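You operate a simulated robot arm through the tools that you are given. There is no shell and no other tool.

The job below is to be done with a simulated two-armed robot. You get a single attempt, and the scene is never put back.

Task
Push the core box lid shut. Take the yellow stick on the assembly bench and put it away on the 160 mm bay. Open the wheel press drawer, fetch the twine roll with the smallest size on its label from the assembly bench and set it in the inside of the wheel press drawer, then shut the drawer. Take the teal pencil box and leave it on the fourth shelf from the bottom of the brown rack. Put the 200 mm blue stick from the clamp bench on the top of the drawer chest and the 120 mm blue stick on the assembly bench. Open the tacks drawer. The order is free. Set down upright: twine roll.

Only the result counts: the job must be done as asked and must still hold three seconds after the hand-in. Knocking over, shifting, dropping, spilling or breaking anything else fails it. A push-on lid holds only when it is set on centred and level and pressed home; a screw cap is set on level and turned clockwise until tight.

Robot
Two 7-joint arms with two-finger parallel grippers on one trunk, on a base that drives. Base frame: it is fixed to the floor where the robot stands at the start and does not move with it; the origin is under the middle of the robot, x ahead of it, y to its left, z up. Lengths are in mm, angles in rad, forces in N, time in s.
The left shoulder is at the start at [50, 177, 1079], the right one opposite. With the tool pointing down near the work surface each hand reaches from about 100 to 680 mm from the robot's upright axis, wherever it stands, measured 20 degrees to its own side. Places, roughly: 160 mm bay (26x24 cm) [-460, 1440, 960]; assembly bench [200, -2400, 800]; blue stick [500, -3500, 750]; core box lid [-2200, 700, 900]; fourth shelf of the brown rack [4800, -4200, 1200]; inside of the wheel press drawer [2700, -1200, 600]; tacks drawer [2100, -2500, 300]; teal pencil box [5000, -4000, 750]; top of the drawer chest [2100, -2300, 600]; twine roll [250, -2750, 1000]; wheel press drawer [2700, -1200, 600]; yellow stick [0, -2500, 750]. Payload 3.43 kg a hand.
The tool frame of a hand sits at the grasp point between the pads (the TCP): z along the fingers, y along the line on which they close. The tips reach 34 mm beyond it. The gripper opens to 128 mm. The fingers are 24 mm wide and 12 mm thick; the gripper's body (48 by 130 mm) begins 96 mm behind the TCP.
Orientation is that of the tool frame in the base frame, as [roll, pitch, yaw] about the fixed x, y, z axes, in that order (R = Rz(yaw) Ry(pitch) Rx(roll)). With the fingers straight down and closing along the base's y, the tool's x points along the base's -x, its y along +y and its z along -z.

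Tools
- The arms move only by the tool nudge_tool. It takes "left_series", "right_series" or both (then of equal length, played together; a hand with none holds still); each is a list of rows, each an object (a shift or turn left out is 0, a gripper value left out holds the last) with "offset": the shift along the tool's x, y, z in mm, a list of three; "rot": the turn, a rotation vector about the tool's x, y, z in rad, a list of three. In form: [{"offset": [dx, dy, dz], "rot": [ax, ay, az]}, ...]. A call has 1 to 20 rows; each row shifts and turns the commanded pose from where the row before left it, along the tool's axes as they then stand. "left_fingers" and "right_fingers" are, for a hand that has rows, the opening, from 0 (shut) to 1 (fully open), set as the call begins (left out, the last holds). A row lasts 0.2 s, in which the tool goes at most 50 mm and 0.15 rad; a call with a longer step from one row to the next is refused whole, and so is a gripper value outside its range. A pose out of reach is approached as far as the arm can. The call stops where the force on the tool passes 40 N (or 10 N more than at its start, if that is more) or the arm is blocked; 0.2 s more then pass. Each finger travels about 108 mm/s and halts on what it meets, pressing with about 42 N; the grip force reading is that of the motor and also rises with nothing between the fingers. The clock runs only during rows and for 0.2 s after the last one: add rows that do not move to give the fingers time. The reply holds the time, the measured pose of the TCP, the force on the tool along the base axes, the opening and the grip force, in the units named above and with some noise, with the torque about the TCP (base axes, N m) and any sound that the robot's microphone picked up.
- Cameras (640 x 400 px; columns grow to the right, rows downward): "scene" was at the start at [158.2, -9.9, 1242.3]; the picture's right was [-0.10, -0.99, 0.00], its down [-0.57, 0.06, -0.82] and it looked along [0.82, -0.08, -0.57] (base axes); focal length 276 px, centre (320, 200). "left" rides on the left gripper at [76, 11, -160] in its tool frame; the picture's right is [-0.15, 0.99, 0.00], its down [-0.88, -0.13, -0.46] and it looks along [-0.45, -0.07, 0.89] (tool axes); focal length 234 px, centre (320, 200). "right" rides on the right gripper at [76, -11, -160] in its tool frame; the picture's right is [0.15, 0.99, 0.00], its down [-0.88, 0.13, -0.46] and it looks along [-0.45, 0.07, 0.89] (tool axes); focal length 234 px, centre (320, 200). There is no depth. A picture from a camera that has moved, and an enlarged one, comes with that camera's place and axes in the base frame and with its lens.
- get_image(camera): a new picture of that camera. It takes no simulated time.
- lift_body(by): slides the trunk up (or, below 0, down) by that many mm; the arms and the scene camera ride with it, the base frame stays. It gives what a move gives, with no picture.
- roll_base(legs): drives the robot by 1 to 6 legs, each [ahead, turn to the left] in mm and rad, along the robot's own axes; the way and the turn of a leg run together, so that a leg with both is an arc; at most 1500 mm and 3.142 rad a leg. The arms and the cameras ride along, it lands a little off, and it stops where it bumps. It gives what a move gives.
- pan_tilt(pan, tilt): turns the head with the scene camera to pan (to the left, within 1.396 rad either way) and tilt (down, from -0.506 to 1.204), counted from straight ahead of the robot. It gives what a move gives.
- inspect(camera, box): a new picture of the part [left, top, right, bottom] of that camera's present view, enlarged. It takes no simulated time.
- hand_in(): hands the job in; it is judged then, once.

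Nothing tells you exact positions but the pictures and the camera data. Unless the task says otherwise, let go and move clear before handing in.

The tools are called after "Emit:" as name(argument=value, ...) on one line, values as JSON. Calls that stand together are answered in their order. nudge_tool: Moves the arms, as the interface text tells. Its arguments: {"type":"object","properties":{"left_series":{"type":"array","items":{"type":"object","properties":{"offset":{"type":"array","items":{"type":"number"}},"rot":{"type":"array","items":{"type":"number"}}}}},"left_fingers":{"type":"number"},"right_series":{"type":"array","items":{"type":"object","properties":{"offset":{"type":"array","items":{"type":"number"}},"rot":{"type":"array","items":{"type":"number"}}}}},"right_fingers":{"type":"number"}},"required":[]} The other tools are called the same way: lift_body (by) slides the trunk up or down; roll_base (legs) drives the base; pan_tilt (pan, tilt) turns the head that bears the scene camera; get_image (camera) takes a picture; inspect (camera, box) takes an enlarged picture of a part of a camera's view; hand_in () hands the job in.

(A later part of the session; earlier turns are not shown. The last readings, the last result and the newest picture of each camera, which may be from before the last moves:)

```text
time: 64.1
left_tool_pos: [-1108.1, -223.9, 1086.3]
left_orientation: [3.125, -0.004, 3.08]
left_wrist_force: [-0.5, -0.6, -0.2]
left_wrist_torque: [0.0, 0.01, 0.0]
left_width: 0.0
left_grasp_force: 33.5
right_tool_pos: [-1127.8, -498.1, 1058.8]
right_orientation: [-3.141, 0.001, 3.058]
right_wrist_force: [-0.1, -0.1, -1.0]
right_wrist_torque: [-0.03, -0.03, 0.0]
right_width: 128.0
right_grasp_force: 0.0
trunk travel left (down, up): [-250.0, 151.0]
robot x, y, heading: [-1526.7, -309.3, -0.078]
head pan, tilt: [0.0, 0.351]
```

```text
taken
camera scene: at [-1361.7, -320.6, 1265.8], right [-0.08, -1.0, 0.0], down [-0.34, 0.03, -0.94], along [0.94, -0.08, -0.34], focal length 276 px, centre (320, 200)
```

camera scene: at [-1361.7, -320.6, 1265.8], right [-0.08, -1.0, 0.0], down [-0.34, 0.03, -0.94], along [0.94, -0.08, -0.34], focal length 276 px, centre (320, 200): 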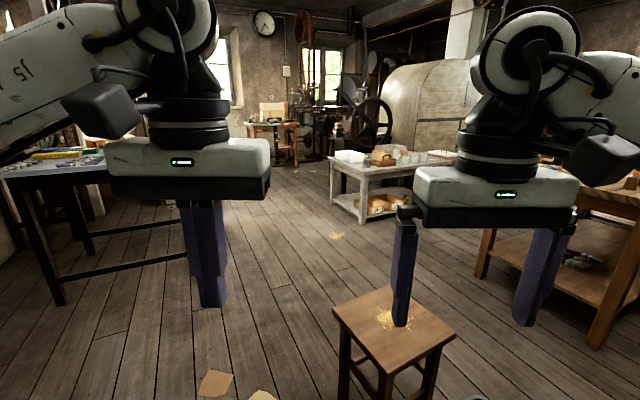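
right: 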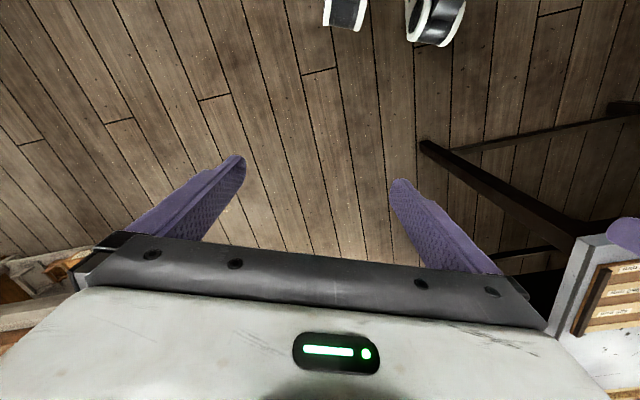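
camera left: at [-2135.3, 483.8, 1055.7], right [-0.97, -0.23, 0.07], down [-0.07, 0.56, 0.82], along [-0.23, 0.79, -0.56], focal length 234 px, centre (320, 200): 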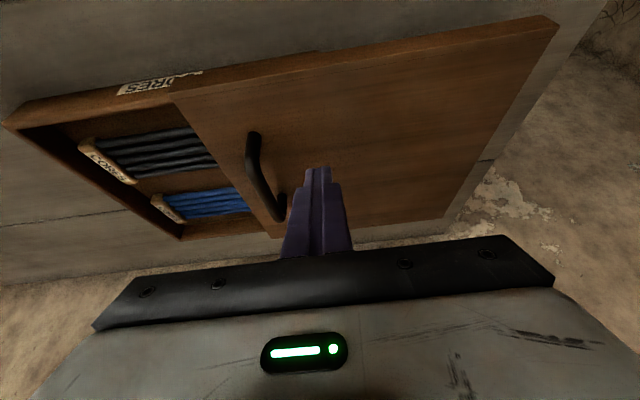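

A stool with sawdust and a bin stand in the direct way, so I'll go round them by the north and then drive south toward the assembly bench.

Emit:
roll_base(legs=[[0, 0.303], [1500, 0], [115, 0], [0, -1.79], [700, 0]])

Emit:
get_image(camera="scene")

Emit:
pan_tilt(pan=0.7, tilt=0.3)

Emit:
get_image(camera="scene")

Emit:
pan_tilt(pan=-0.7, tilt=0.3)

Emit:
get_image(camera="scene")

```text
time: 81.0
left_tool_pos: [145.6, -1070.4, 1086.7]
left_orientation: [3.125, -0.004, 1.568]
left_wrist_force: [-0.3, 0.3, -0.2]
left_wrist_torque: [0.05, -0.05, 0.02]
left_width: 0.0
left_grasp_force: 32.9
right_tool_pos: [-129.9, -1066.3, 1059.3]
right_orientation: [-3.141, 0.0, 1.55]
right_wrist_force: [-0.2, 0.0, -0.1]
right_wrist_torque: [0.02, 0.0, -0.01]
right_width: 128.2
right_grasp_force: 0.1
trunk travel left (down, up): [-250.0, 151.0]
robot x, y, heading: [39.1, -657.8, -1.589]
head pan, tilt: [0.0, 0.351]
```

```text
taken
camera scene: at [36.2, -822.8, 1265.7], right [-1.0, 0.02, 0.0], down [0.01, 0.34, -0.94], along [-0.02, -0.94, -0.34], focal length 276 px, centre (320, 200)
```

scene: 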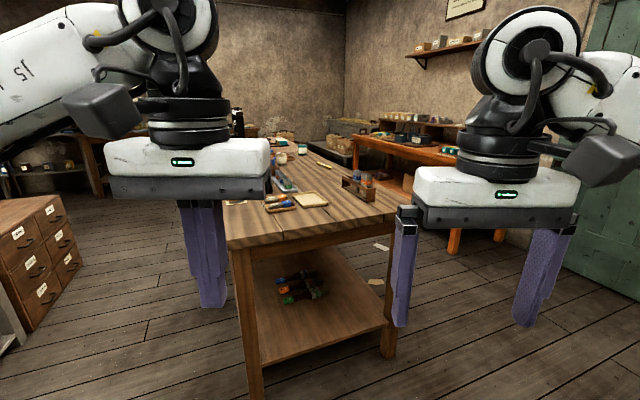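

```text
time: 82.1
left_tool_pos: [145.4, -1069.9, 1086.7]
left_orientation: [3.124, -0.002, 1.569]
left_wrist_force: [0.7, 0.5, 0.8]
left_wrist_torque: [0.01, 0.02, -0.01]
left_width: 0.0
left_grasp_force: 32.9
right_tool_pos: [-129.2, -1066.0, 1057.8]
right_orientation: [-3.14, -0.002, 1.55]
right_wrist_force: [-0.2, -0.1, 1.0]
right_wrist_torque: [-0.04, 0.01, -0.01]
right_width: 128.3
right_grasp_force: 0.1
trunk travel left (down, up): [-250.0, 151.0]
robot x, y, heading: [35.6, -654.5, -1.589]
head pan, tilt: [0.7, 0.3]
```

```text
taken
camera scene: at [96.7, -802.1, 1270.5], right [-0.78, -0.63, 0.0], down [-0.19, 0.23, -0.96], along [0.6, -0.74, -0.3], focal length 276 px, centre (320, 200)
```

scene: 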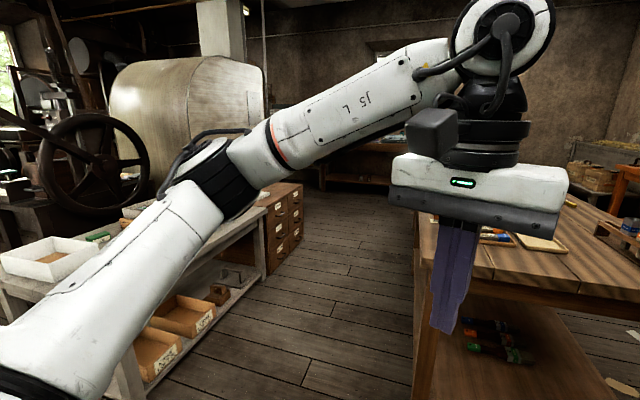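

```text
time: 83.6
left_tool_pos: [145.2, -1070.2, 1086.6]
left_orientation: [3.127, -0.002, 1.57]
left_wrist_force: [0.4, 0.1, 0.9]
left_wrist_torque: [0.03, 0.02, 0.0]
left_width: 0.0
left_grasp_force: 32.9
right_tool_pos: [-128.5, -1066.0, 1059.9]
right_orientation: [3.141, 0.001, 1.55]
right_wrist_force: [-1.1, -0.7, 0.5]
right_wrist_torque: [-0.03, -0.04, 0.0]
right_width: 128.0
right_grasp_force: 0.0
trunk travel left (down, up): [-250.0, 151.0]
robot x, y, heading: [36.7, -661.7, -1.589]
head pan, tilt: [-0.7, 0.3]
```

```text
taken
camera scene: at [-23.4, -799.7, 1270.5], right [-0.75, 0.66, 0.0], down [0.19, 0.22, -0.96], along [-0.63, -0.72, -0.3], focal length 276 px, centre (320, 200)
```

scene: 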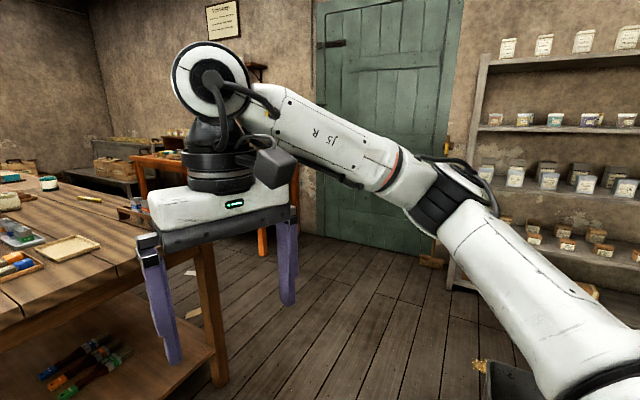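

I now see the assembly bench with many items, the drawer chest and the parts table left of it. I'll zoom in on the bench top for sticks and twine rolls.

Emit:
inspect(camera="scene", box=[0, 130, 160, 260])

Emit:
pan_tilt(pan=-0.1, tilt=0.3)

Emit:
inspect(camera="scene", box=[210, 80, 440, 220])

Emit:
get_image(camera="scene")

```text
3.08 times, centred on (80, 195) of scene
camera zoom: at [-23.4, -799.7, 1270.5], right [-0.75, 0.66, 0.0], down [0.19, 0.22, -0.96], along [-0.63, -0.72, -0.3], focal length 848 px, centre (1058, 215)
```

zoom: 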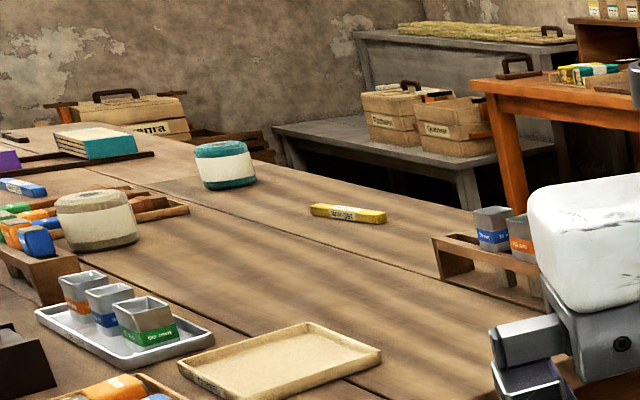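

```text
time: 84.6
left_tool_pos: [145.0, -1070.8, 1086.5]
left_orientation: [3.125, -0.003, 1.57]
left_wrist_force: [0.1, -0.3, 0.1]
left_wrist_torque: [-0.02, 0.0, 0.0]
left_width: 0.0
left_grasp_force: 32.8
right_tool_pos: [-129.5, -1065.3, 1058.9]
right_orientation: [-3.141, 0.001, 1.55]
right_wrist_force: [-0.9, 0.4, 0.4]
right_wrist_torque: [-0.02, 0.02, -0.02]
right_width: 127.8
right_grasp_force: 0.1
trunk travel left (down, up): [-250.0, 151.0]
robot x, y, heading: [37.3, -656.9, -1.588]
head pan, tilt: [-0.099, 0.3]
```

```text
2.78 times, centred on (325, 150) of scene
camera zoom: at [26.9, -822.1, 1270.5], right [-0.99, 0.12, 0.0], down [0.04, 0.29, -0.96], along [-0.11, -0.95, -0.3], focal length 767 px, centre (306, 339)
```

zoom: 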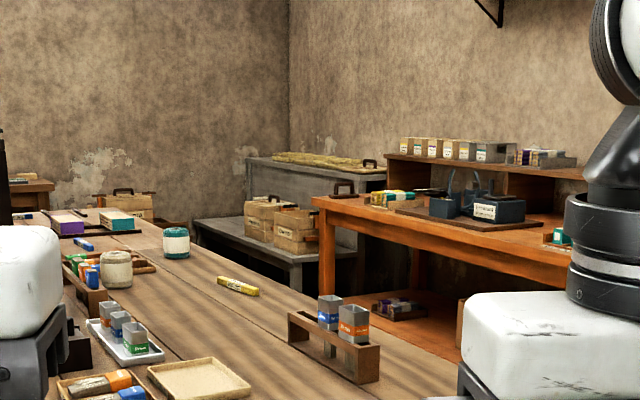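

```text
taken
camera scene: at [26.9, -822.1, 1270.5], right [-0.99, 0.12, 0.0], down [0.04, 0.29, -0.96], along [-0.11, -0.95, -0.3], focal length 276 px, centre (320, 200)
```

scene: 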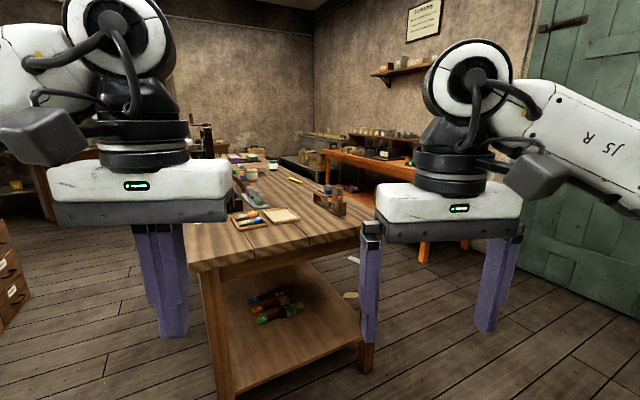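

The yellow stick lies on the bench's west part and I can see at least two twine rolls (teal and beige). I'll drive round the bench's northwest corner into the lane on its west side, staying clear of the bin and the orange desk.

Emit:
roll_base(legs=[[0, -0.713], [729, 0], [0, 0.224], [1030, 0], [0, 0.858]])

Emit:
pan_tilt(pan=0.0, tilt=0.5)

Emit:
get_image(camera="scene")

Emit:
pan_tilt(pan=0.7, tilt=0.4)

Emit:
get_image(camera="scene")

```text
time: 98.5
left_tool_pos: [-708.8, -2437.7, 1086.3]
left_orientation: [3.125, -0.003, 1.94]
left_wrist_force: [0.5, 0.0, 0.4]
left_wrist_torque: [-0.04, 0.0, 0.02]
left_width: 0.3
left_grasp_force: 32.5
right_tool_pos: [-964.5, -2532.4, 1057.4]
right_orientation: [-3.14, 0.002, 1.922]
right_wrist_force: [0.3, -0.4, 1.0]
right_wrist_torque: [-0.03, -0.03, -0.04]
right_width: 128.1
right_grasp_force: 0.1
trunk travel left (down, up): [-250.0, 151.0]
robot x, y, heading: [-958.9, -2096.6, -1.221]
head pan, tilt: [-0.099, 0.3]
```

```text
time: 99.2
left_tool_pos: [-708.2, -2437.1, 1086.7]
left_orientation: [3.126, -0.005, 1.942]
left_wrist_force: [1.1, 0.3, 0.2]
left_wrist_torque: [0.02, 0.03, -0.02]
left_width: 0.0
left_grasp_force: 33.2
right_tool_pos: [-965.0, -2532.6, 1060.2]
right_orientation: [3.141, 0.003, 1.922]
right_wrist_force: [0.4, -0.1, -0.2]
right_wrist_torque: [0.01, -0.03, 0.0]
right_width: 128.1
right_grasp_force: 0.1
trunk travel left (down, up): [-250.0, 151.0]
robot x, y, heading: [-959.3, -2094.0, -1.225]
head pan, tilt: [0.0, 0.499]
```

```text
taken
camera scene: at [-901.4, -2244.4, 1252.2], right [-0.94, -0.34, 0.0], down [-0.16, 0.45, -0.88], along [0.3, -0.82, -0.48], focal length 276 px, centre (320, 200)
```

scene: 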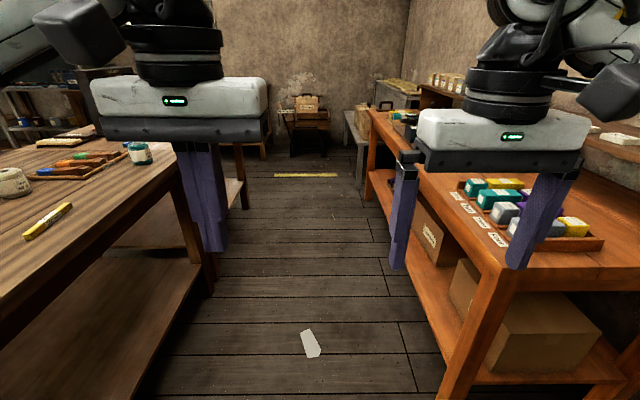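

```text
time: 100.3
left_tool_pos: [-708.4, -2437.3, 1087.2]
left_orientation: [3.126, -0.004, 1.941]
left_wrist_force: [-0.4, 0.1, 0.1]
left_wrist_torque: [0.0, -0.04, 0.01]
left_width: 0.0
left_grasp_force: 32.9
right_tool_pos: [-966.0, -2532.8, 1058.3]
right_orientation: [-3.141, 0.001, 1.923]
right_wrist_force: [-0.3, 0.2, -0.2]
right_wrist_torque: [-0.01, 0.01, 0.02]
right_width: 127.9
right_grasp_force: 0.0
trunk travel left (down, up): [-250.0, 151.0]
robot x, y, heading: [-956.9, -2089.6, -1.221]
head pan, tilt: [0.7, 0.4]
```

```text
taken
camera scene: at [-852.3, -2205.0, 1261.2], right [-0.5, -0.87, 0.0], down [-0.34, 0.19, -0.92], along [0.8, -0.46, -0.39], focal length 276 px, centre (320, 200)
```

scene: 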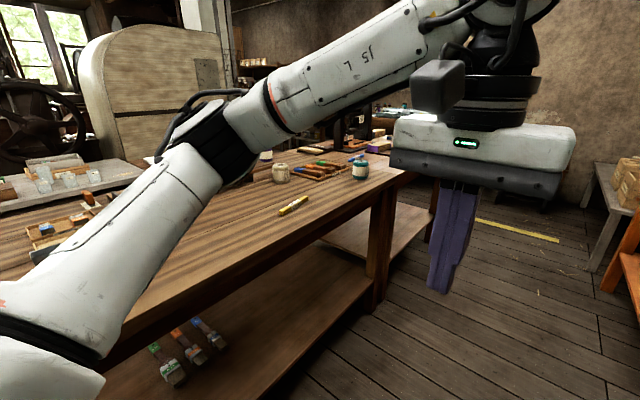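

The lane is clear, about a metre wide. I'll drive down to beside the stick and rolls and turn to face the bench.

Emit:
roll_base(legs=[[0, 0.1], [1000, 0], [0, 1.47]])

Emit:
pan_tilt(pan=0.0, tilt=0.5)

Emit:
get_image(camera="scene")

Emit:
pan_tilt(pan=-0.5, tilt=0.5)

Emit:
get_image(camera="scene")

Emit:
pan_tilt(pan=0.6, tilt=0.5)

Emit:
get_image(camera="scene")

```text
time: 109.6
left_tool_pos: [-172.6, -2746.4, 1087.1]
left_orientation: [3.124, -0.003, -2.777]
left_wrist_force: [-0.7, -0.3, 0.4]
left_wrist_torque: [-0.05, -0.01, -0.03]
left_width: 0.0
left_grasp_force: 32.8
right_tool_pos: [-79.2, -3004.3, 1059.7]
right_orientation: [-3.141, 0.002, -2.799]
right_wrist_force: [-0.3, -0.5, -0.1]
right_wrist_torque: [-0.06, -0.03, 0.0]
right_width: 128.1
right_grasp_force: 0.1
trunk travel left (down, up): [-250.0, 151.0]
robot x, y, heading: [-520.3, -2996.3, 0.346]
head pan, tilt: [0.7, 0.4]
```

```text
time: 110.6
left_tool_pos: [-174.0, -2748.3, 1087.8]
left_orientation: [3.126, -0.004, -2.778]
left_wrist_force: [0.2, -0.3, -0.1]
left_wrist_torque: [-0.01, 0.01, -0.01]
left_width: 0.0
left_grasp_force: 32.6
right_tool_pos: [-80.2, -3003.9, 1059.4]
right_orientation: [3.141, 0.003, -2.799]
right_wrist_force: [0.2, 0.2, -0.2]
right_wrist_torque: [0.02, 0.0, 0.02]
right_width: 128.1
right_grasp_force: 0.0
trunk travel left (down, up): [-250.0, 151.0]
robot x, y, heading: [-521.0, -2992.9, 0.345]
head pan, tilt: [0.0, 0.499]
```

```text
taken
camera scene: at [-367.8, -2939.9, 1252.1], right [0.34, -0.94, 0.0], down [-0.45, -0.16, -0.88], along [0.83, 0.3, -0.48], focal length 276 px, centre (320, 200)
```

scene: 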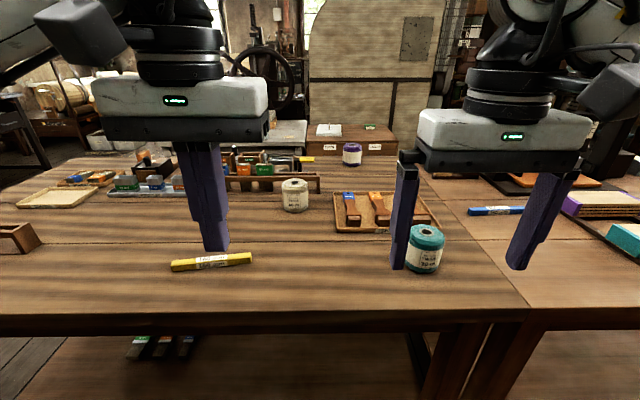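

```text
time: 111.6
left_tool_pos: [-174.0, -2746.4, 1087.9]
left_orientation: [3.125, -0.002, -2.777]
left_wrist_force: [0.4, 0.2, 1.3]
left_wrist_torque: [-0.01, 0.0, -0.01]
left_width: 0.0
left_grasp_force: 33.1
right_tool_pos: [-78.6, -3004.5, 1058.5]
right_orientation: [-3.141, 0.002, -2.797]
right_wrist_force: [0.5, -0.3, 0.8]
right_wrist_torque: [-0.01, -0.01, 0.0]
right_width: 128.4
right_grasp_force: 0.1
trunk travel left (down, up): [-250.0, 151.0]
robot x, y, heading: [-521.4, -2989.3, 0.351]
head pan, tilt: [-0.499, 0.499]
```

```text
taken
camera scene: at [-363.5, -2984.7, 1252.1], right [-0.15, -0.99, 0.0], down [-0.47, 0.07, -0.88], along [0.87, -0.13, -0.48], focal length 276 px, centre (320, 200)
```

scene: 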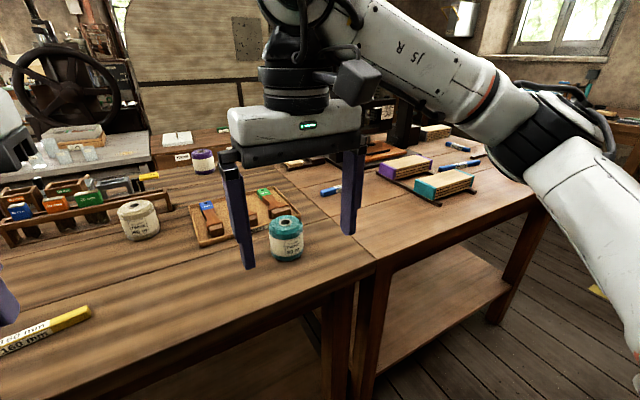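

```text
time: 112.9
left_tool_pos: [-173.8, -2747.7, 1087.3]
left_orientation: [3.126, -0.001, -2.779]
left_wrist_force: [-0.5, 0.4, 0.4]
left_wrist_torque: [-0.02, 0.01, -0.01]
left_width: 0.0
left_grasp_force: 32.3
right_tool_pos: [-80.3, -3004.5, 1058.6]
right_orientation: [3.141, 0.002, -2.799]
right_wrist_force: [-0.6, -0.3, -0.3]
right_wrist_torque: [0.0, -0.01, -0.01]
right_width: 127.8
right_grasp_force: 0.0
trunk travel left (down, up): [-250.0, 151.0]
robot x, y, heading: [-518.2, -2989.2, 0.349]
head pan, tilt: [0.6, 0.499]
```

```text
taken
camera scene: at [-400.1, -2897.1, 1252.1], right [0.81, -0.59, 0.0], down [-0.28, -0.39, -0.88], along [0.51, 0.71, -0.48], focal length 276 px, centre (320, 200)
```

scene: 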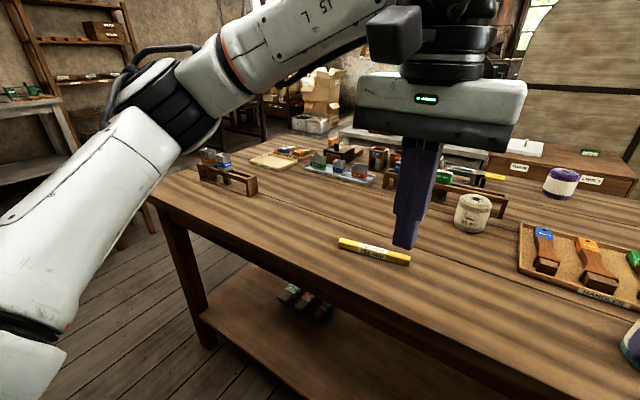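

Very good view: the assembly bench has three twine rolls (beige, teal, purple) and the yellow stick; the adjoining table on the right has several blue sticks (clamp bench). I'll zoom to read the labels.

Emit:
pan_tilt(pan=-0.15, tilt=0.4)

Emit:
get_image(camera="scene")

Emit:
inspect(camera="scene", box=[200, 140, 330, 220])

Emit:
inspect(camera="scene", box=[300, 100, 430, 180])

Emit:
inspect(camera="scene", box=[330, 170, 460, 250])

```text
time: 114.0
left_tool_pos: [-173.4, -2745.6, 1086.5]
left_orientation: [3.124, -0.003, -2.776]
left_wrist_force: [0.1, -0.2, -0.3]
left_wrist_torque: [-0.02, 0.01, 0.02]
left_width: 0.0
left_grasp_force: 32.5
right_tool_pos: [-80.0, -3004.1, 1058.9]
right_orientation: [-3.141, 0.002, -2.796]
right_wrist_force: [1.2, 0.8, 0.3]
right_wrist_torque: [-0.02, -0.03, -0.01]
right_width: 128.0
right_grasp_force: 0.0
trunk travel left (down, up): [-250.0, 151.0]
robot x, y, heading: [-520.1, -2993.7, 0.349]
head pan, tilt: [-0.15, 0.4]
```

```text
taken
camera scene: at [-362.5, -2952.8, 1261.2], right [0.2, -0.98, 0.0], down [-0.38, -0.08, -0.92], along [0.9, 0.18, -0.39], focal length 276 px, centre (320, 200)
```

scene: 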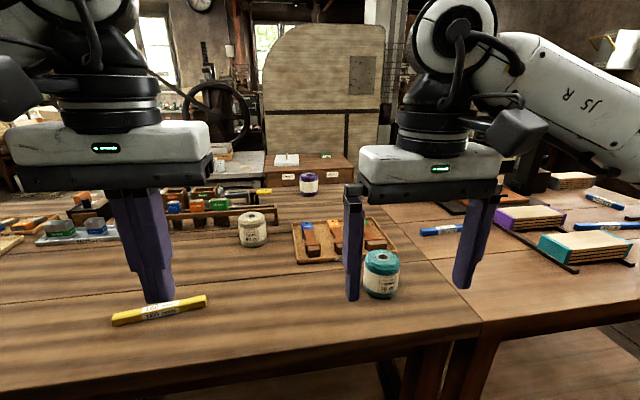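

```text
4.92 times, centred on (265, 180) of scene
camera zoom: at [-362.5, -2952.8, 1261.2], right [0.2, -0.98, 0.0], down [-0.38, -0.08, -0.92], along [0.9, 0.18, -0.39], focal length 1358 px, centre (591, 298)
```

zoom: 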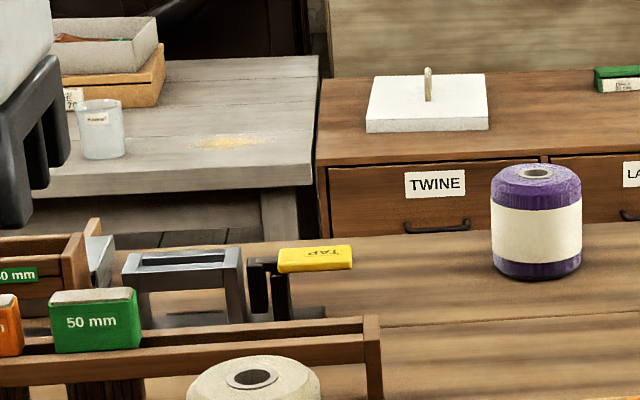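

```text
4.92 times, centred on (365, 140) of scene
camera zoom: at [-362.5, -2952.8, 1261.2], right [0.2, -0.98, 0.0], down [-0.38, -0.08, -0.92], along [0.9, 0.18, -0.39], focal length 1358 px, centre (98, 495)
```

zoom: 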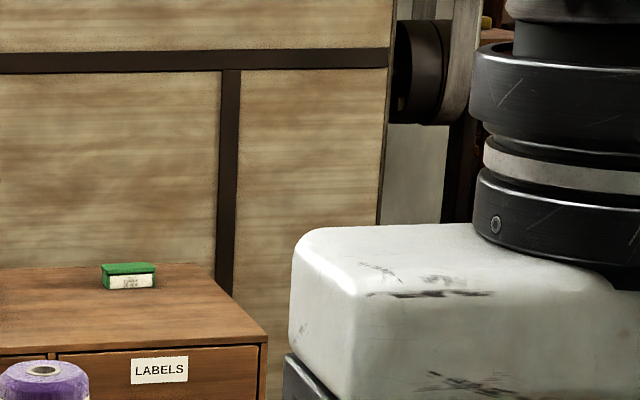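

```text
4.92 times, centred on (395, 210) of scene
camera zoom: at [-362.5, -2952.8, 1261.2], right [0.2, -0.98, 0.0], down [-0.38, -0.08, -0.92], along [0.9, 0.18, -0.39], focal length 1358 px, centre (-49, 151)
```

zoom: 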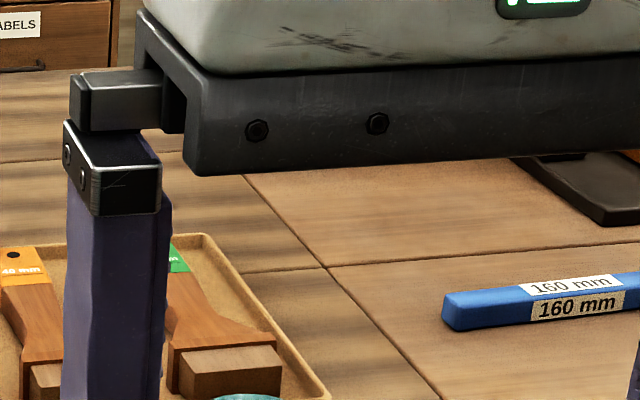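

Emit:
inspect(camera="scene", box=[228, 200, 278, 250])

Emit:
inspect(camera="scene", box=[355, 245, 405, 300])

Emit:
inspect(camera="scene", box=[285, 160, 335, 205])

Emit:
inspect(camera="scene", box=[100, 285, 220, 335])

```text
8.00 times, centred on (253, 225) of scene
camera zoom: at [-362.5, -2952.8, 1261.2], right [0.2, -0.98, 0.0], down [-0.38, -0.08, -0.92], along [0.9, 0.18, -0.39], focal length 2206 px, centre (856, 0)
```

zoom: 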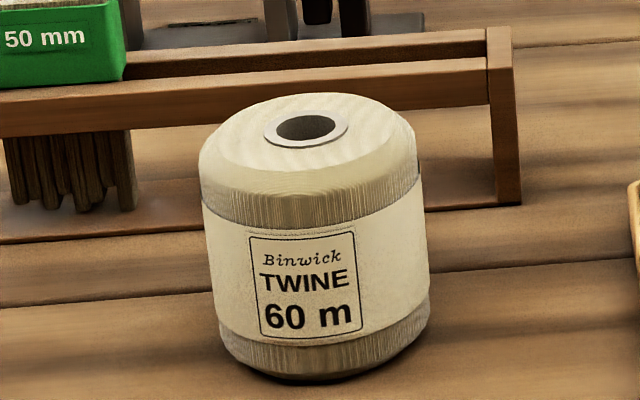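

```text
7.27 times, centred on (380, 272) of scene
camera zoom: at [-362.5, -2952.8, 1261.2], right [0.2, -0.98, 0.0], down [-0.38, -0.08, -0.92], along [0.9, 0.18, -0.39], focal length 2005 px, centre (-116, -327)
```

zoom: 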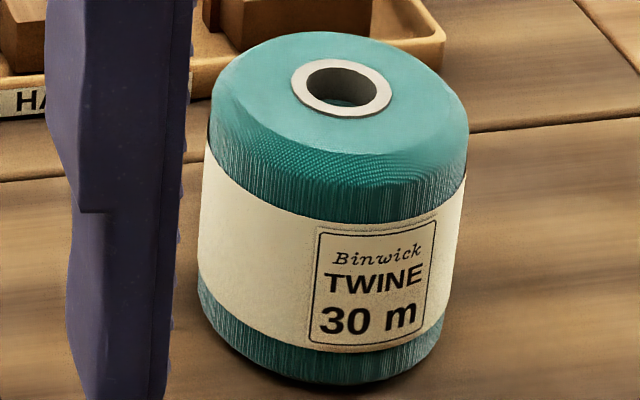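

```text
8.89 times, centred on (310, 182) of scene
camera zoom: at [-362.5, -2952.8, 1261.2], right [0.2, -0.98, 0.0], down [-0.38, -0.08, -0.92], along [0.9, 0.18, -0.39], focal length 2451 px, centre (409, 356)
```

zoom: 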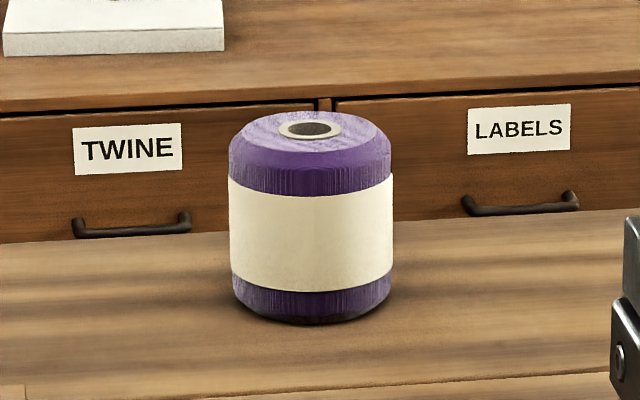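

```text
5.33 times, centred on (160, 310) of scene
camera zoom: at [-362.5, -2952.8, 1261.2], right [0.2, -0.98, 0.0], down [-0.38, -0.08, -0.92], along [0.9, 0.18, -0.39], focal length 1471 px, centre (1173, -387)
```

zoom: 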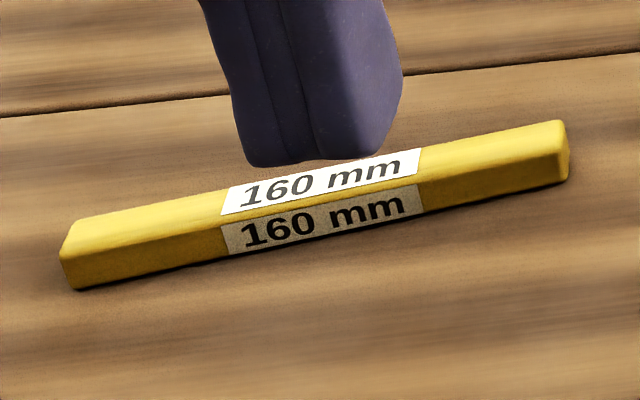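

Beige is 60 m, teal 30 m, but the purple roll's label faces away; I'll check it later from the other side. Let me look at the blue sticks on the clamp bench.

Emit:
pan_tilt(pan=-0.7, tilt=0.35)

Emit:
get_image(camera="scene")

Emit:
inspect(camera="scene", box=[230, 120, 480, 270])

```text
time: 115.0
left_tool_pos: [-172.6, -2746.5, 1086.3]
left_orientation: [3.126, -0.004, -2.776]
left_wrist_force: [0.6, -0.4, 0.4]
left_wrist_torque: [0.03, -0.03, 0.01]
left_width: 0.1
left_grasp_force: 33.0
right_tool_pos: [-79.3, -3004.1, 1059.2]
right_orientation: [-3.141, 0.003, -2.798]
right_wrist_force: [0.5, 0.5, -0.1]
right_wrist_torque: [0.0, -0.02, -0.01]
right_width: 128.0
right_grasp_force: 0.1
trunk travel left (down, up): [-250.0, 151.0]
robot x, y, heading: [-520.0, -2990.9, 0.348]
head pan, tilt: [-0.7, 0.351]
```

```text
taken
camera scene: at [-366.0, -3003.1, 1265.8], right [-0.35, -0.94, 0.0], down [-0.32, 0.12, -0.94], along [0.88, -0.33, -0.34], focal length 276 px, centre (320, 200)
```

scene: 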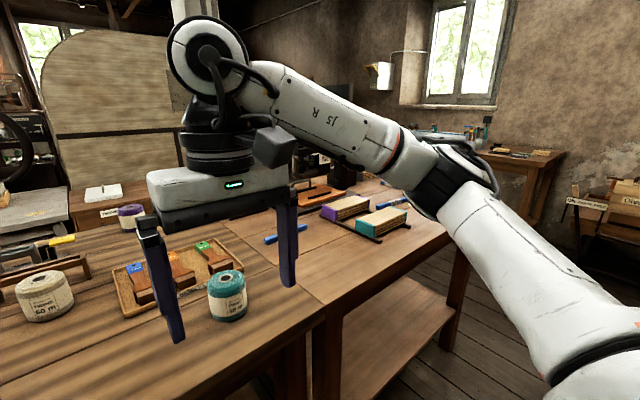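

```text
2.56 times, centred on (355, 195) of scene
camera zoom: at [-366.0, -3003.1, 1265.8], right [-0.35, -0.94, 0.0], down [-0.32, 0.12, -0.94], along [0.88, -0.33, -0.34], focal length 706 px, centre (230, 213)
```

zoom: 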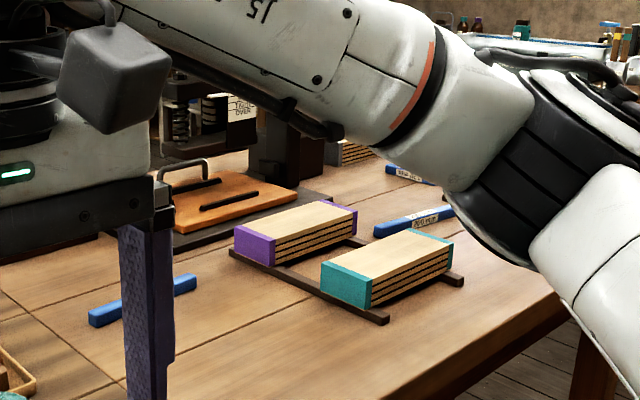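

I'll move further along the lane to face the clamp bench and find the 120 mm and 200 mm blue sticks.

Emit:
roll_base(legs=[[0, -1.57], [900, 0], [0, 1.57]])

Emit:
pan_tilt(pan=0.1, tilt=0.4)

Emit:
get_image(camera="scene")

Emit:
pan_tilt(pan=-0.4, tilt=0.4)

Emit:
get_image(camera="scene")

```text
time: 127.3
left_tool_pos: [138.3, -3600.6, 1087.6]
left_orientation: [3.127, -0.003, -2.789]
left_wrist_force: [0.1, 0.0, 0.5]
left_wrist_torque: [-0.05, 0.04, -0.02]
left_width: 0.0
left_grasp_force: 32.9
right_tool_pos: [230.4, -3860.3, 1058.9]
right_orientation: [3.142, 0.002, -2.809]
right_wrist_force: [0.2, 0.0, -0.4]
right_wrist_torque: [-0.01, 0.01, -0.03]
right_width: 127.9
right_grasp_force: 0.0
trunk travel left (down, up): [-250.0, 151.0]
robot x, y, heading: [-207.9, -3845.1, 0.336]
head pan, tilt: [-0.7, 0.351]
```

```text
time: 128.4
left_tool_pos: [137.8, -3602.1, 1087.2]
left_orientation: [3.127, -0.003, -2.79]
left_wrist_force: [0.3, -0.7, -0.1]
left_wrist_torque: [0.0, 0.01, 0.0]
left_width: 0.4
left_grasp_force: 32.8
right_tool_pos: [229.5, -3860.5, 1059.5]
right_orientation: [3.141, 0.002, -2.809]
right_wrist_force: [-0.4, -0.4, 0.8]
right_wrist_torque: [-0.02, 0.01, -0.03]
right_width: 127.9
right_grasp_force: 0.1
trunk travel left (down, up): [-250.0, 151.0]
robot x, y, heading: [-210.0, -3842.0, 0.329]
head pan, tilt: [0.099, 0.4]
```

```text
taken
camera scene: at [-60.2, -3783.5, 1261.3], right [0.42, -0.91, 0.0], down [-0.35, -0.16, -0.92], along [0.84, 0.38, -0.39], focal length 276 px, centre (320, 200)
```

scene: 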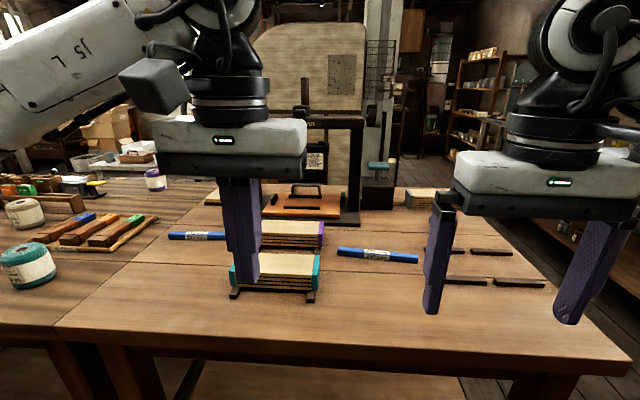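

```text
time: 129.4
left_tool_pos: [138.2, -3603.0, 1087.9]
left_orientation: [3.124, -0.003, -2.791]
left_wrist_force: [-0.9, 0.3, -0.4]
left_wrist_torque: [-0.01, 0.01, 0.0]
left_width: 0.0
left_grasp_force: 33.0
right_tool_pos: [229.5, -3861.6, 1058.8]
right_orientation: [3.141, 0.002, -2.81]
right_wrist_force: [-0.6, -0.6, 0.1]
right_wrist_torque: [-0.03, 0.0, 0.0]
right_width: 128.1
right_grasp_force: 0.0
trunk travel left (down, up): [-250.0, 151.0]
robot x, y, heading: [-211.6, -3847.2, 0.33]
head pan, tilt: [-0.4, 0.4]
```

```text
taken
camera scene: at [-51.9, -3828.4, 1261.3], right [-0.07, -1.0, 0.0], down [-0.39, 0.03, -0.92], along [0.92, -0.06, -0.39], focal length 276 px, centre (320, 200)
```

scene: 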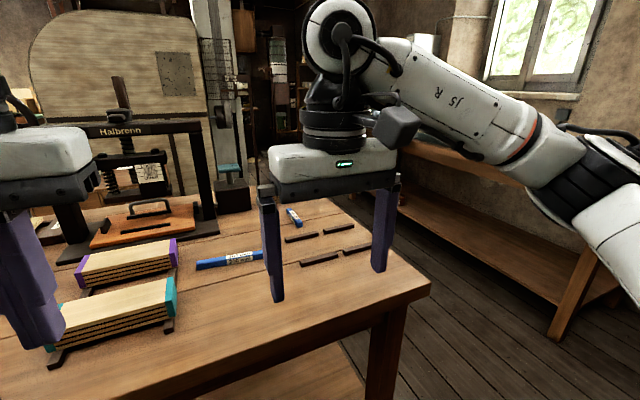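

Emit:
inspect(camera="scene", box=[180, 190, 400, 290])

Emit:
pan_tilt(pan=0.1, tilt=0.4)

Emit:
inspect(camera="scene", box=[150, 200, 290, 280])

Emit:
inspect(camera="scene", box=[320, 180, 460, 280])

```text
2.91 times, centred on (290, 240) of scene
camera zoom: at [-51.9, -3828.4, 1261.3], right [-0.07, -1.0, 0.0], down [-0.39, 0.03, -0.92], along [0.92, -0.06, -0.39], focal length 802 px, centre (407, 84)
```

zoom: 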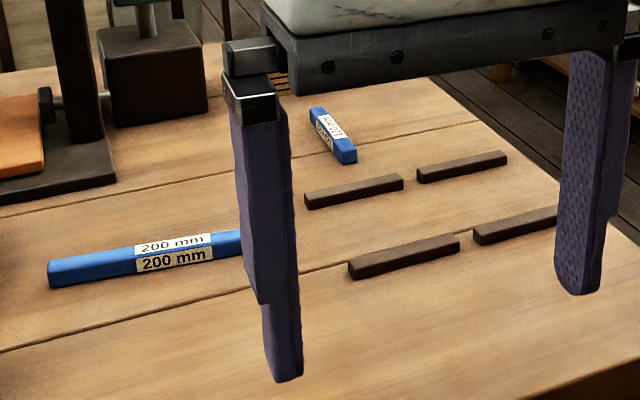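

```text
time: 130.3
left_tool_pos: [137.7, -3601.9, 1087.0]
left_orientation: [3.126, -0.003, -2.791]
left_wrist_force: [-0.1, 1.0, -0.2]
left_wrist_torque: [0.0, -0.01, -0.02]
left_width: 0.0
left_grasp_force: 33.3
right_tool_pos: [229.8, -3861.1, 1058.6]
right_orientation: [-3.141, 0.002, -2.81]
right_wrist_force: [-0.3, -0.3, 0.6]
right_wrist_torque: [0.02, -0.01, 0.0]
right_width: 128.2
right_grasp_force: 0.0
trunk travel left (down, up): [-250.0, 151.0]
robot x, y, heading: [-211.4, -3844.4, 0.332]
head pan, tilt: [0.099, 0.4]
```

```text
4.57 times, centred on (220, 240) of scene
camera zoom: at [-60.2, -3783.5, 1261.3], right [0.42, -0.91, 0.0], down [-0.35, -0.16, -0.92], along [0.84, 0.38, -0.39], focal length 1260 px, centre (777, 17)
```

zoom: 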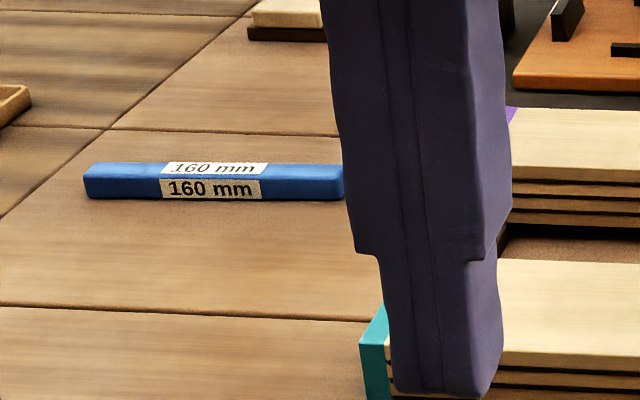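

```text
4.00 times, centred on (390, 230) of scene
camera zoom: at [-60.2, -3783.5, 1261.3], right [0.42, -0.91, 0.0], down [-0.35, -0.16, -0.92], along [0.84, 0.38, -0.39], focal length 1103 px, centre (40, 80)
```

zoom: 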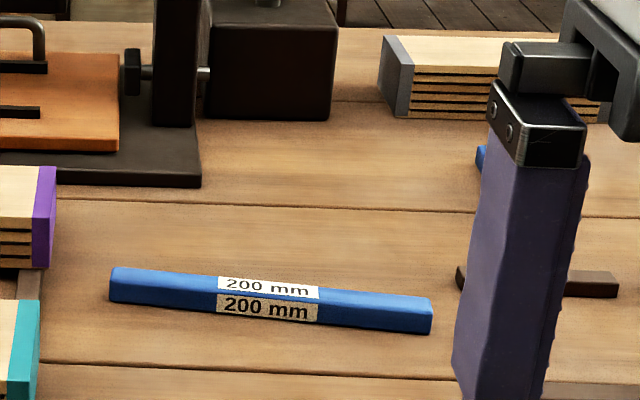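

I read 200 mm on the middle stick and 160 mm on the left one; the third, farther stick must be the 120 (I'll verify). I'll move up to the clamp bench and slightly to the right.

Emit:
roll_base(legs=[[0, -0.643], [255, 0], [0, 0.66]])

Emit:
pan_tilt(pan=0.0, tilt=0.6)

Emit:
get_image(camera="scene")

Emit:
inspect(camera="scene", box=[240, 120, 440, 250])

```text
time: 135.7
left_tool_pos: [375.2, -3672.3, 1086.4]
left_orientation: [3.125, -0.003, -2.773]
left_wrist_force: [0.1, -0.5, -0.5]
left_wrist_torque: [-0.01, 0.01, 0.03]
left_width: 0.0
left_grasp_force: 33.0
right_tool_pos: [470.4, -3930.5, 1058.3]
right_orientation: [-3.141, 0.003, -2.792]
right_wrist_force: [0.6, 0.4, 0.2]
right_wrist_torque: [0.0, -0.01, -0.01]
right_width: 127.9
right_grasp_force: 0.0
trunk travel left (down, up): [-250.0, 151.0]
robot x, y, heading: [28.2, -3921.1, 0.348]
head pan, tilt: [0.099, 0.4]
```

```text
time: 136.4
left_tool_pos: [376.1, -3672.5, 1086.7]
left_orientation: [3.124, -0.004, -2.774]
left_wrist_force: [-0.7, 0.4, -0.1]
left_wrist_torque: [0.0, -0.01, -0.01]
left_width: 0.1
left_grasp_force: 33.2
right_tool_pos: [470.0, -3930.4, 1060.2]
right_orientation: [-3.14, 0.001, -2.792]
right_wrist_force: [-0.4, 0.0, -0.1]
right_wrist_torque: [0.04, -0.01, 0.0]
right_width: 128.0
right_grasp_force: 0.0
trunk travel left (down, up): [-250.0, 151.0]
robot x, y, heading: [32.1, -3921.4, 0.352]
head pan, tilt: [0.0, 0.6]
```

```text
taken
camera scene: at [179.7, -3867.8, 1243.1], right [0.34, -0.94, 0.0], down [-0.53, -0.19, -0.83], along [0.78, 0.28, -0.56], focal length 276 px, centre (320, 200)
```

scene: 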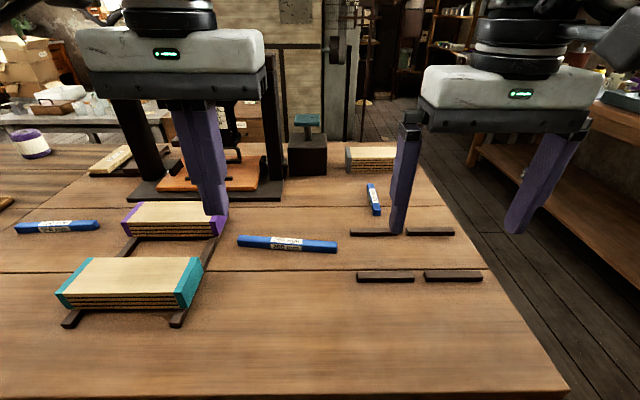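

```text
3.08 times, centred on (340, 185) of scene
camera zoom: at [179.7, -3867.8, 1243.1], right [0.34, -0.94, 0.0], down [-0.53, -0.19, -0.83], along [0.78, 0.28, -0.56], focal length 848 px, centre (258, 246)
```

zoom: 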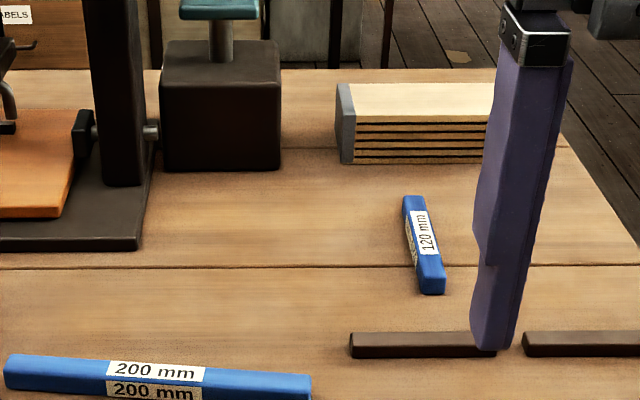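

The third stick is the 120 mm one. I'll take height-stereo views to fix the exact positions of both sticks.

Emit:
inspect(camera="scene", box=[220, 170, 400, 280])

Emit:
lift_body(by=140)

Emit:
inspect(camera="scene", box=[220, 200, 400, 310])

```text
3.56 times, centred on (310, 225) of scene
camera zoom: at [179.7, -3867.8, 1243.1], right [0.34, -0.94, 0.0], down [-0.53, -0.19, -0.83], along [0.78, 0.28, -0.56], focal length 980 px, centre (356, 111)
```

zoom: 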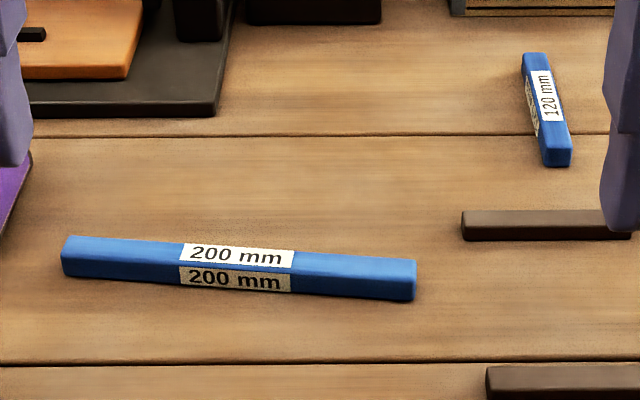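

```text
time: 138.1
left_tool_pos: [375.7, -3673.3, 1226.6]
left_orientation: [3.126, -0.004, -2.774]
left_wrist_force: [0.5, -0.9, 0.2]
left_wrist_torque: [-0.05, 0.01, -0.01]
left_width: 0.1
left_grasp_force: 32.9
right_tool_pos: [470.8, -3930.7, 1197.2]
right_orientation: [-3.141, 0.001, -2.794]
right_wrist_force: [1.3, -0.1, -0.5]
right_wrist_torque: [0.01, 0.01, -0.01]
right_width: 128.0
right_grasp_force: 0.0
trunk travel left (down, up): [-390.0, 11.0]
robot x, y, heading: [27.5, -3920.1, 0.345]
head pan, tilt: [0.0, 0.6]
```

```text
3.56 times, centred on (310, 255) of scene
camera zoom: at [179.9, -3867.8, 1383.0], right [0.34, -0.94, 0.0], down [-0.53, -0.19, -0.82], along [0.78, 0.28, -0.57], focal length 980 px, centre (356, 4)
```

zoom: 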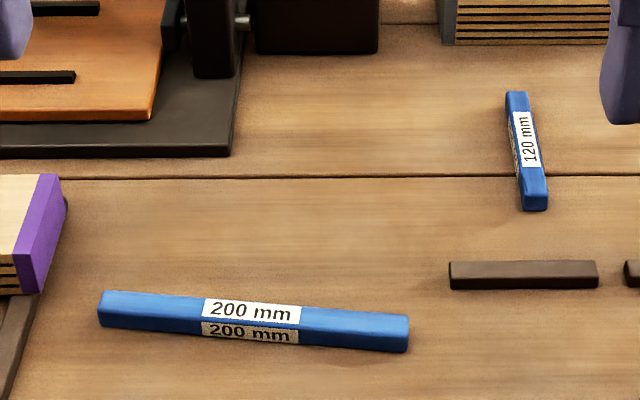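

Both sticks are located: 200 mm at about (537, -3668), top z≈867, and 120 mm at about (757, -3796). I lower the trunk again and turn the left gripper so its fingers close across the 200 mm stick.

Emit:
lift_body(by=-140)

Emit:
nudge_tool(left_series=[{"rot": [0.0166, 0, 0]}, {"rot": [0, 0, -0.1458]}, {"rot": [0, 0, -0.1458]}, {"rot": [0, 0, -0.1458]}, {"rot": [0, 0, -0.1458]}, {"rot": [0, 0, -0.1458]}, {"rot": [0, 0, -0.1458]}, {"rot": [0, 0, -0.1458]}, {"rot": [0, 0, -0.1458]}, {"rot": [0, 0, -0.1458]}, {"rot": [0, 0, -0.1458]}, {}], left_fingers=0.5)

Emit:
get_image(camera="scene")

Emit:
get_image(camera="left")

```text
time: 139.7
left_tool_pos: [375.7, -3672.8, 1087.3]
left_orientation: [3.127, -0.005, -2.773]
left_wrist_force: [-0.3, -0.2, 0.1]
left_wrist_torque: [0.02, 0.0, 0.01]
left_width: 0.0
left_grasp_force: 33.0
right_tool_pos: [470.9, -3930.1, 1058.3]
right_orientation: [-3.141, -0.001, -2.792]
right_wrist_force: [0.6, -1.4, -0.3]
right_wrist_torque: [-0.01, -0.05, 0.02]
right_width: 127.9
right_grasp_force: 0.1
trunk travel left (down, up): [-250.0, 151.0]
robot x, y, heading: [31.5, -3920.8, 0.354]
head pan, tilt: [0.0, 0.6]
```

```text
time: 142.3
left_tool_pos: [375.9, -3672.1, 1085.7]
left_orientation: [3.138, 0.0, -1.315]
left_wrist_force: [0.6, 0.4, 1.1]
left_wrist_torque: [-0.01, 0.02, 0.04]
left_width: 63.8
left_grasp_force: 0.1
right_tool_pos: [470.6, -3929.7, 1059.2]
right_orientation: [3.141, 0.002, -2.793]
right_wrist_force: [0.2, 0.2, 0.3]
right_wrist_torque: [-0.02, -0.03, -0.04]
right_width: 128.0
right_grasp_force: 0.0
trunk travel left (down, up): [-250.0, 151.0]
robot x, y, heading: [27.5, -3918.5, 0.347]
head pan, tilt: [0.0, 0.6]
```

```text
taken
camera scene: at [179.7, -3867.8, 1243.0], right [0.34, -0.94, 0.0], down [-0.53, -0.19, -0.83], along [0.78, 0.28, -0.56], focal length 276 px, centre (320, 200)
```

scene: 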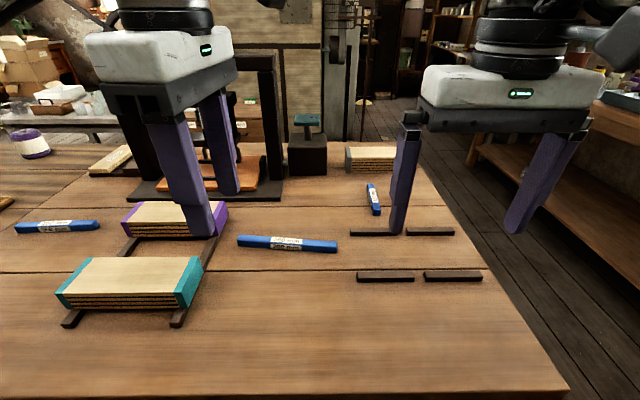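

```text
taken
camera left: at [385.5, -3749.8, 1246.9], right [-0.99, -0.11, 0.0], down [-0.1, 0.89, 0.45], along [-0.05, 0.45, -0.89], focal length 234 px, centre (320, 200)
```

left: 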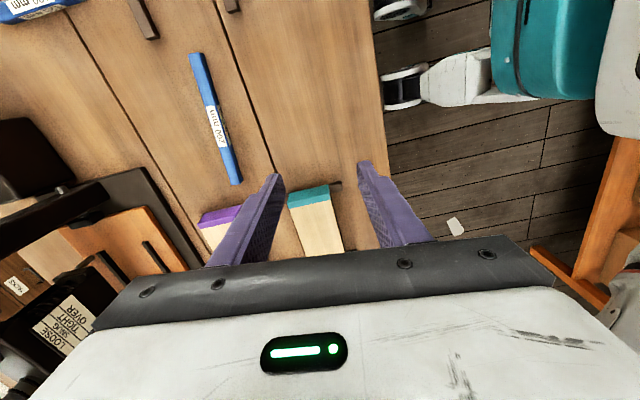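

The gripper is aligned across the stick. I move it over the stick and partly down.

Emit:
nudge_tool(left_series=[{"offset": [9.4, -39.9, 0]}, {"offset": [9.4, -39.9, 0]}, {"offset": [9.4, -39.9, 0]}, {"offset": [9.3, -39.9, 0]}, {"offset": [0, 0, 45]}, {"offset": [0, 0, 45]}, {"offset": [0, 0, 45]}, {}])

Emit:
get_image(camera="scene")

Emit:
get_image(camera="left")

```text
time: 144.1
left_tool_pos: [539.7, -3668.4, 949.6]
left_orientation: [3.14, 0.0, -1.318]
left_wrist_force: [0.2, -0.6, 0.9]
left_wrist_torque: [-0.03, -0.03, 0.0]
left_width: 64.1
left_grasp_force: 0.0
right_tool_pos: [470.5, -3930.1, 1059.1]
right_orientation: [-3.142, 0.002, -2.793]
right_wrist_force: [-1.2, 0.4, 1.0]
right_wrist_torque: [0.0, -0.03, 0.0]
right_width: 128.3
right_grasp_force: 0.1
trunk travel left (down, up): [-250.0, 151.0]
robot x, y, heading: [32.7, -3923.7, 0.351]
head pan, tilt: [0.0, 0.6]
```

```text
taken
camera scene: at [179.6, -3867.9, 1243.1], right [0.34, -0.94, 0.0], down [-0.53, -0.19, -0.83], along [0.78, 0.28, -0.56], focal length 276 px, centre (320, 200)
```

scene: 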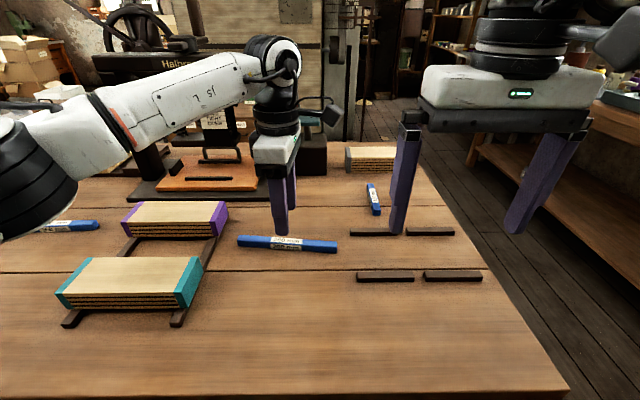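

```text
taken
camera left: at [549.3, -3745.8, 1110.2], right [-0.99, -0.11, 0.0], down [-0.09, 0.89, 0.45], along [-0.05, 0.45, -0.89], focal length 234 px, centre (320, 200)
```

left: 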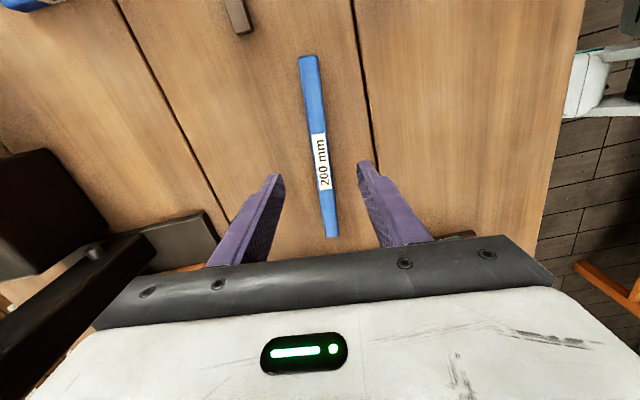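

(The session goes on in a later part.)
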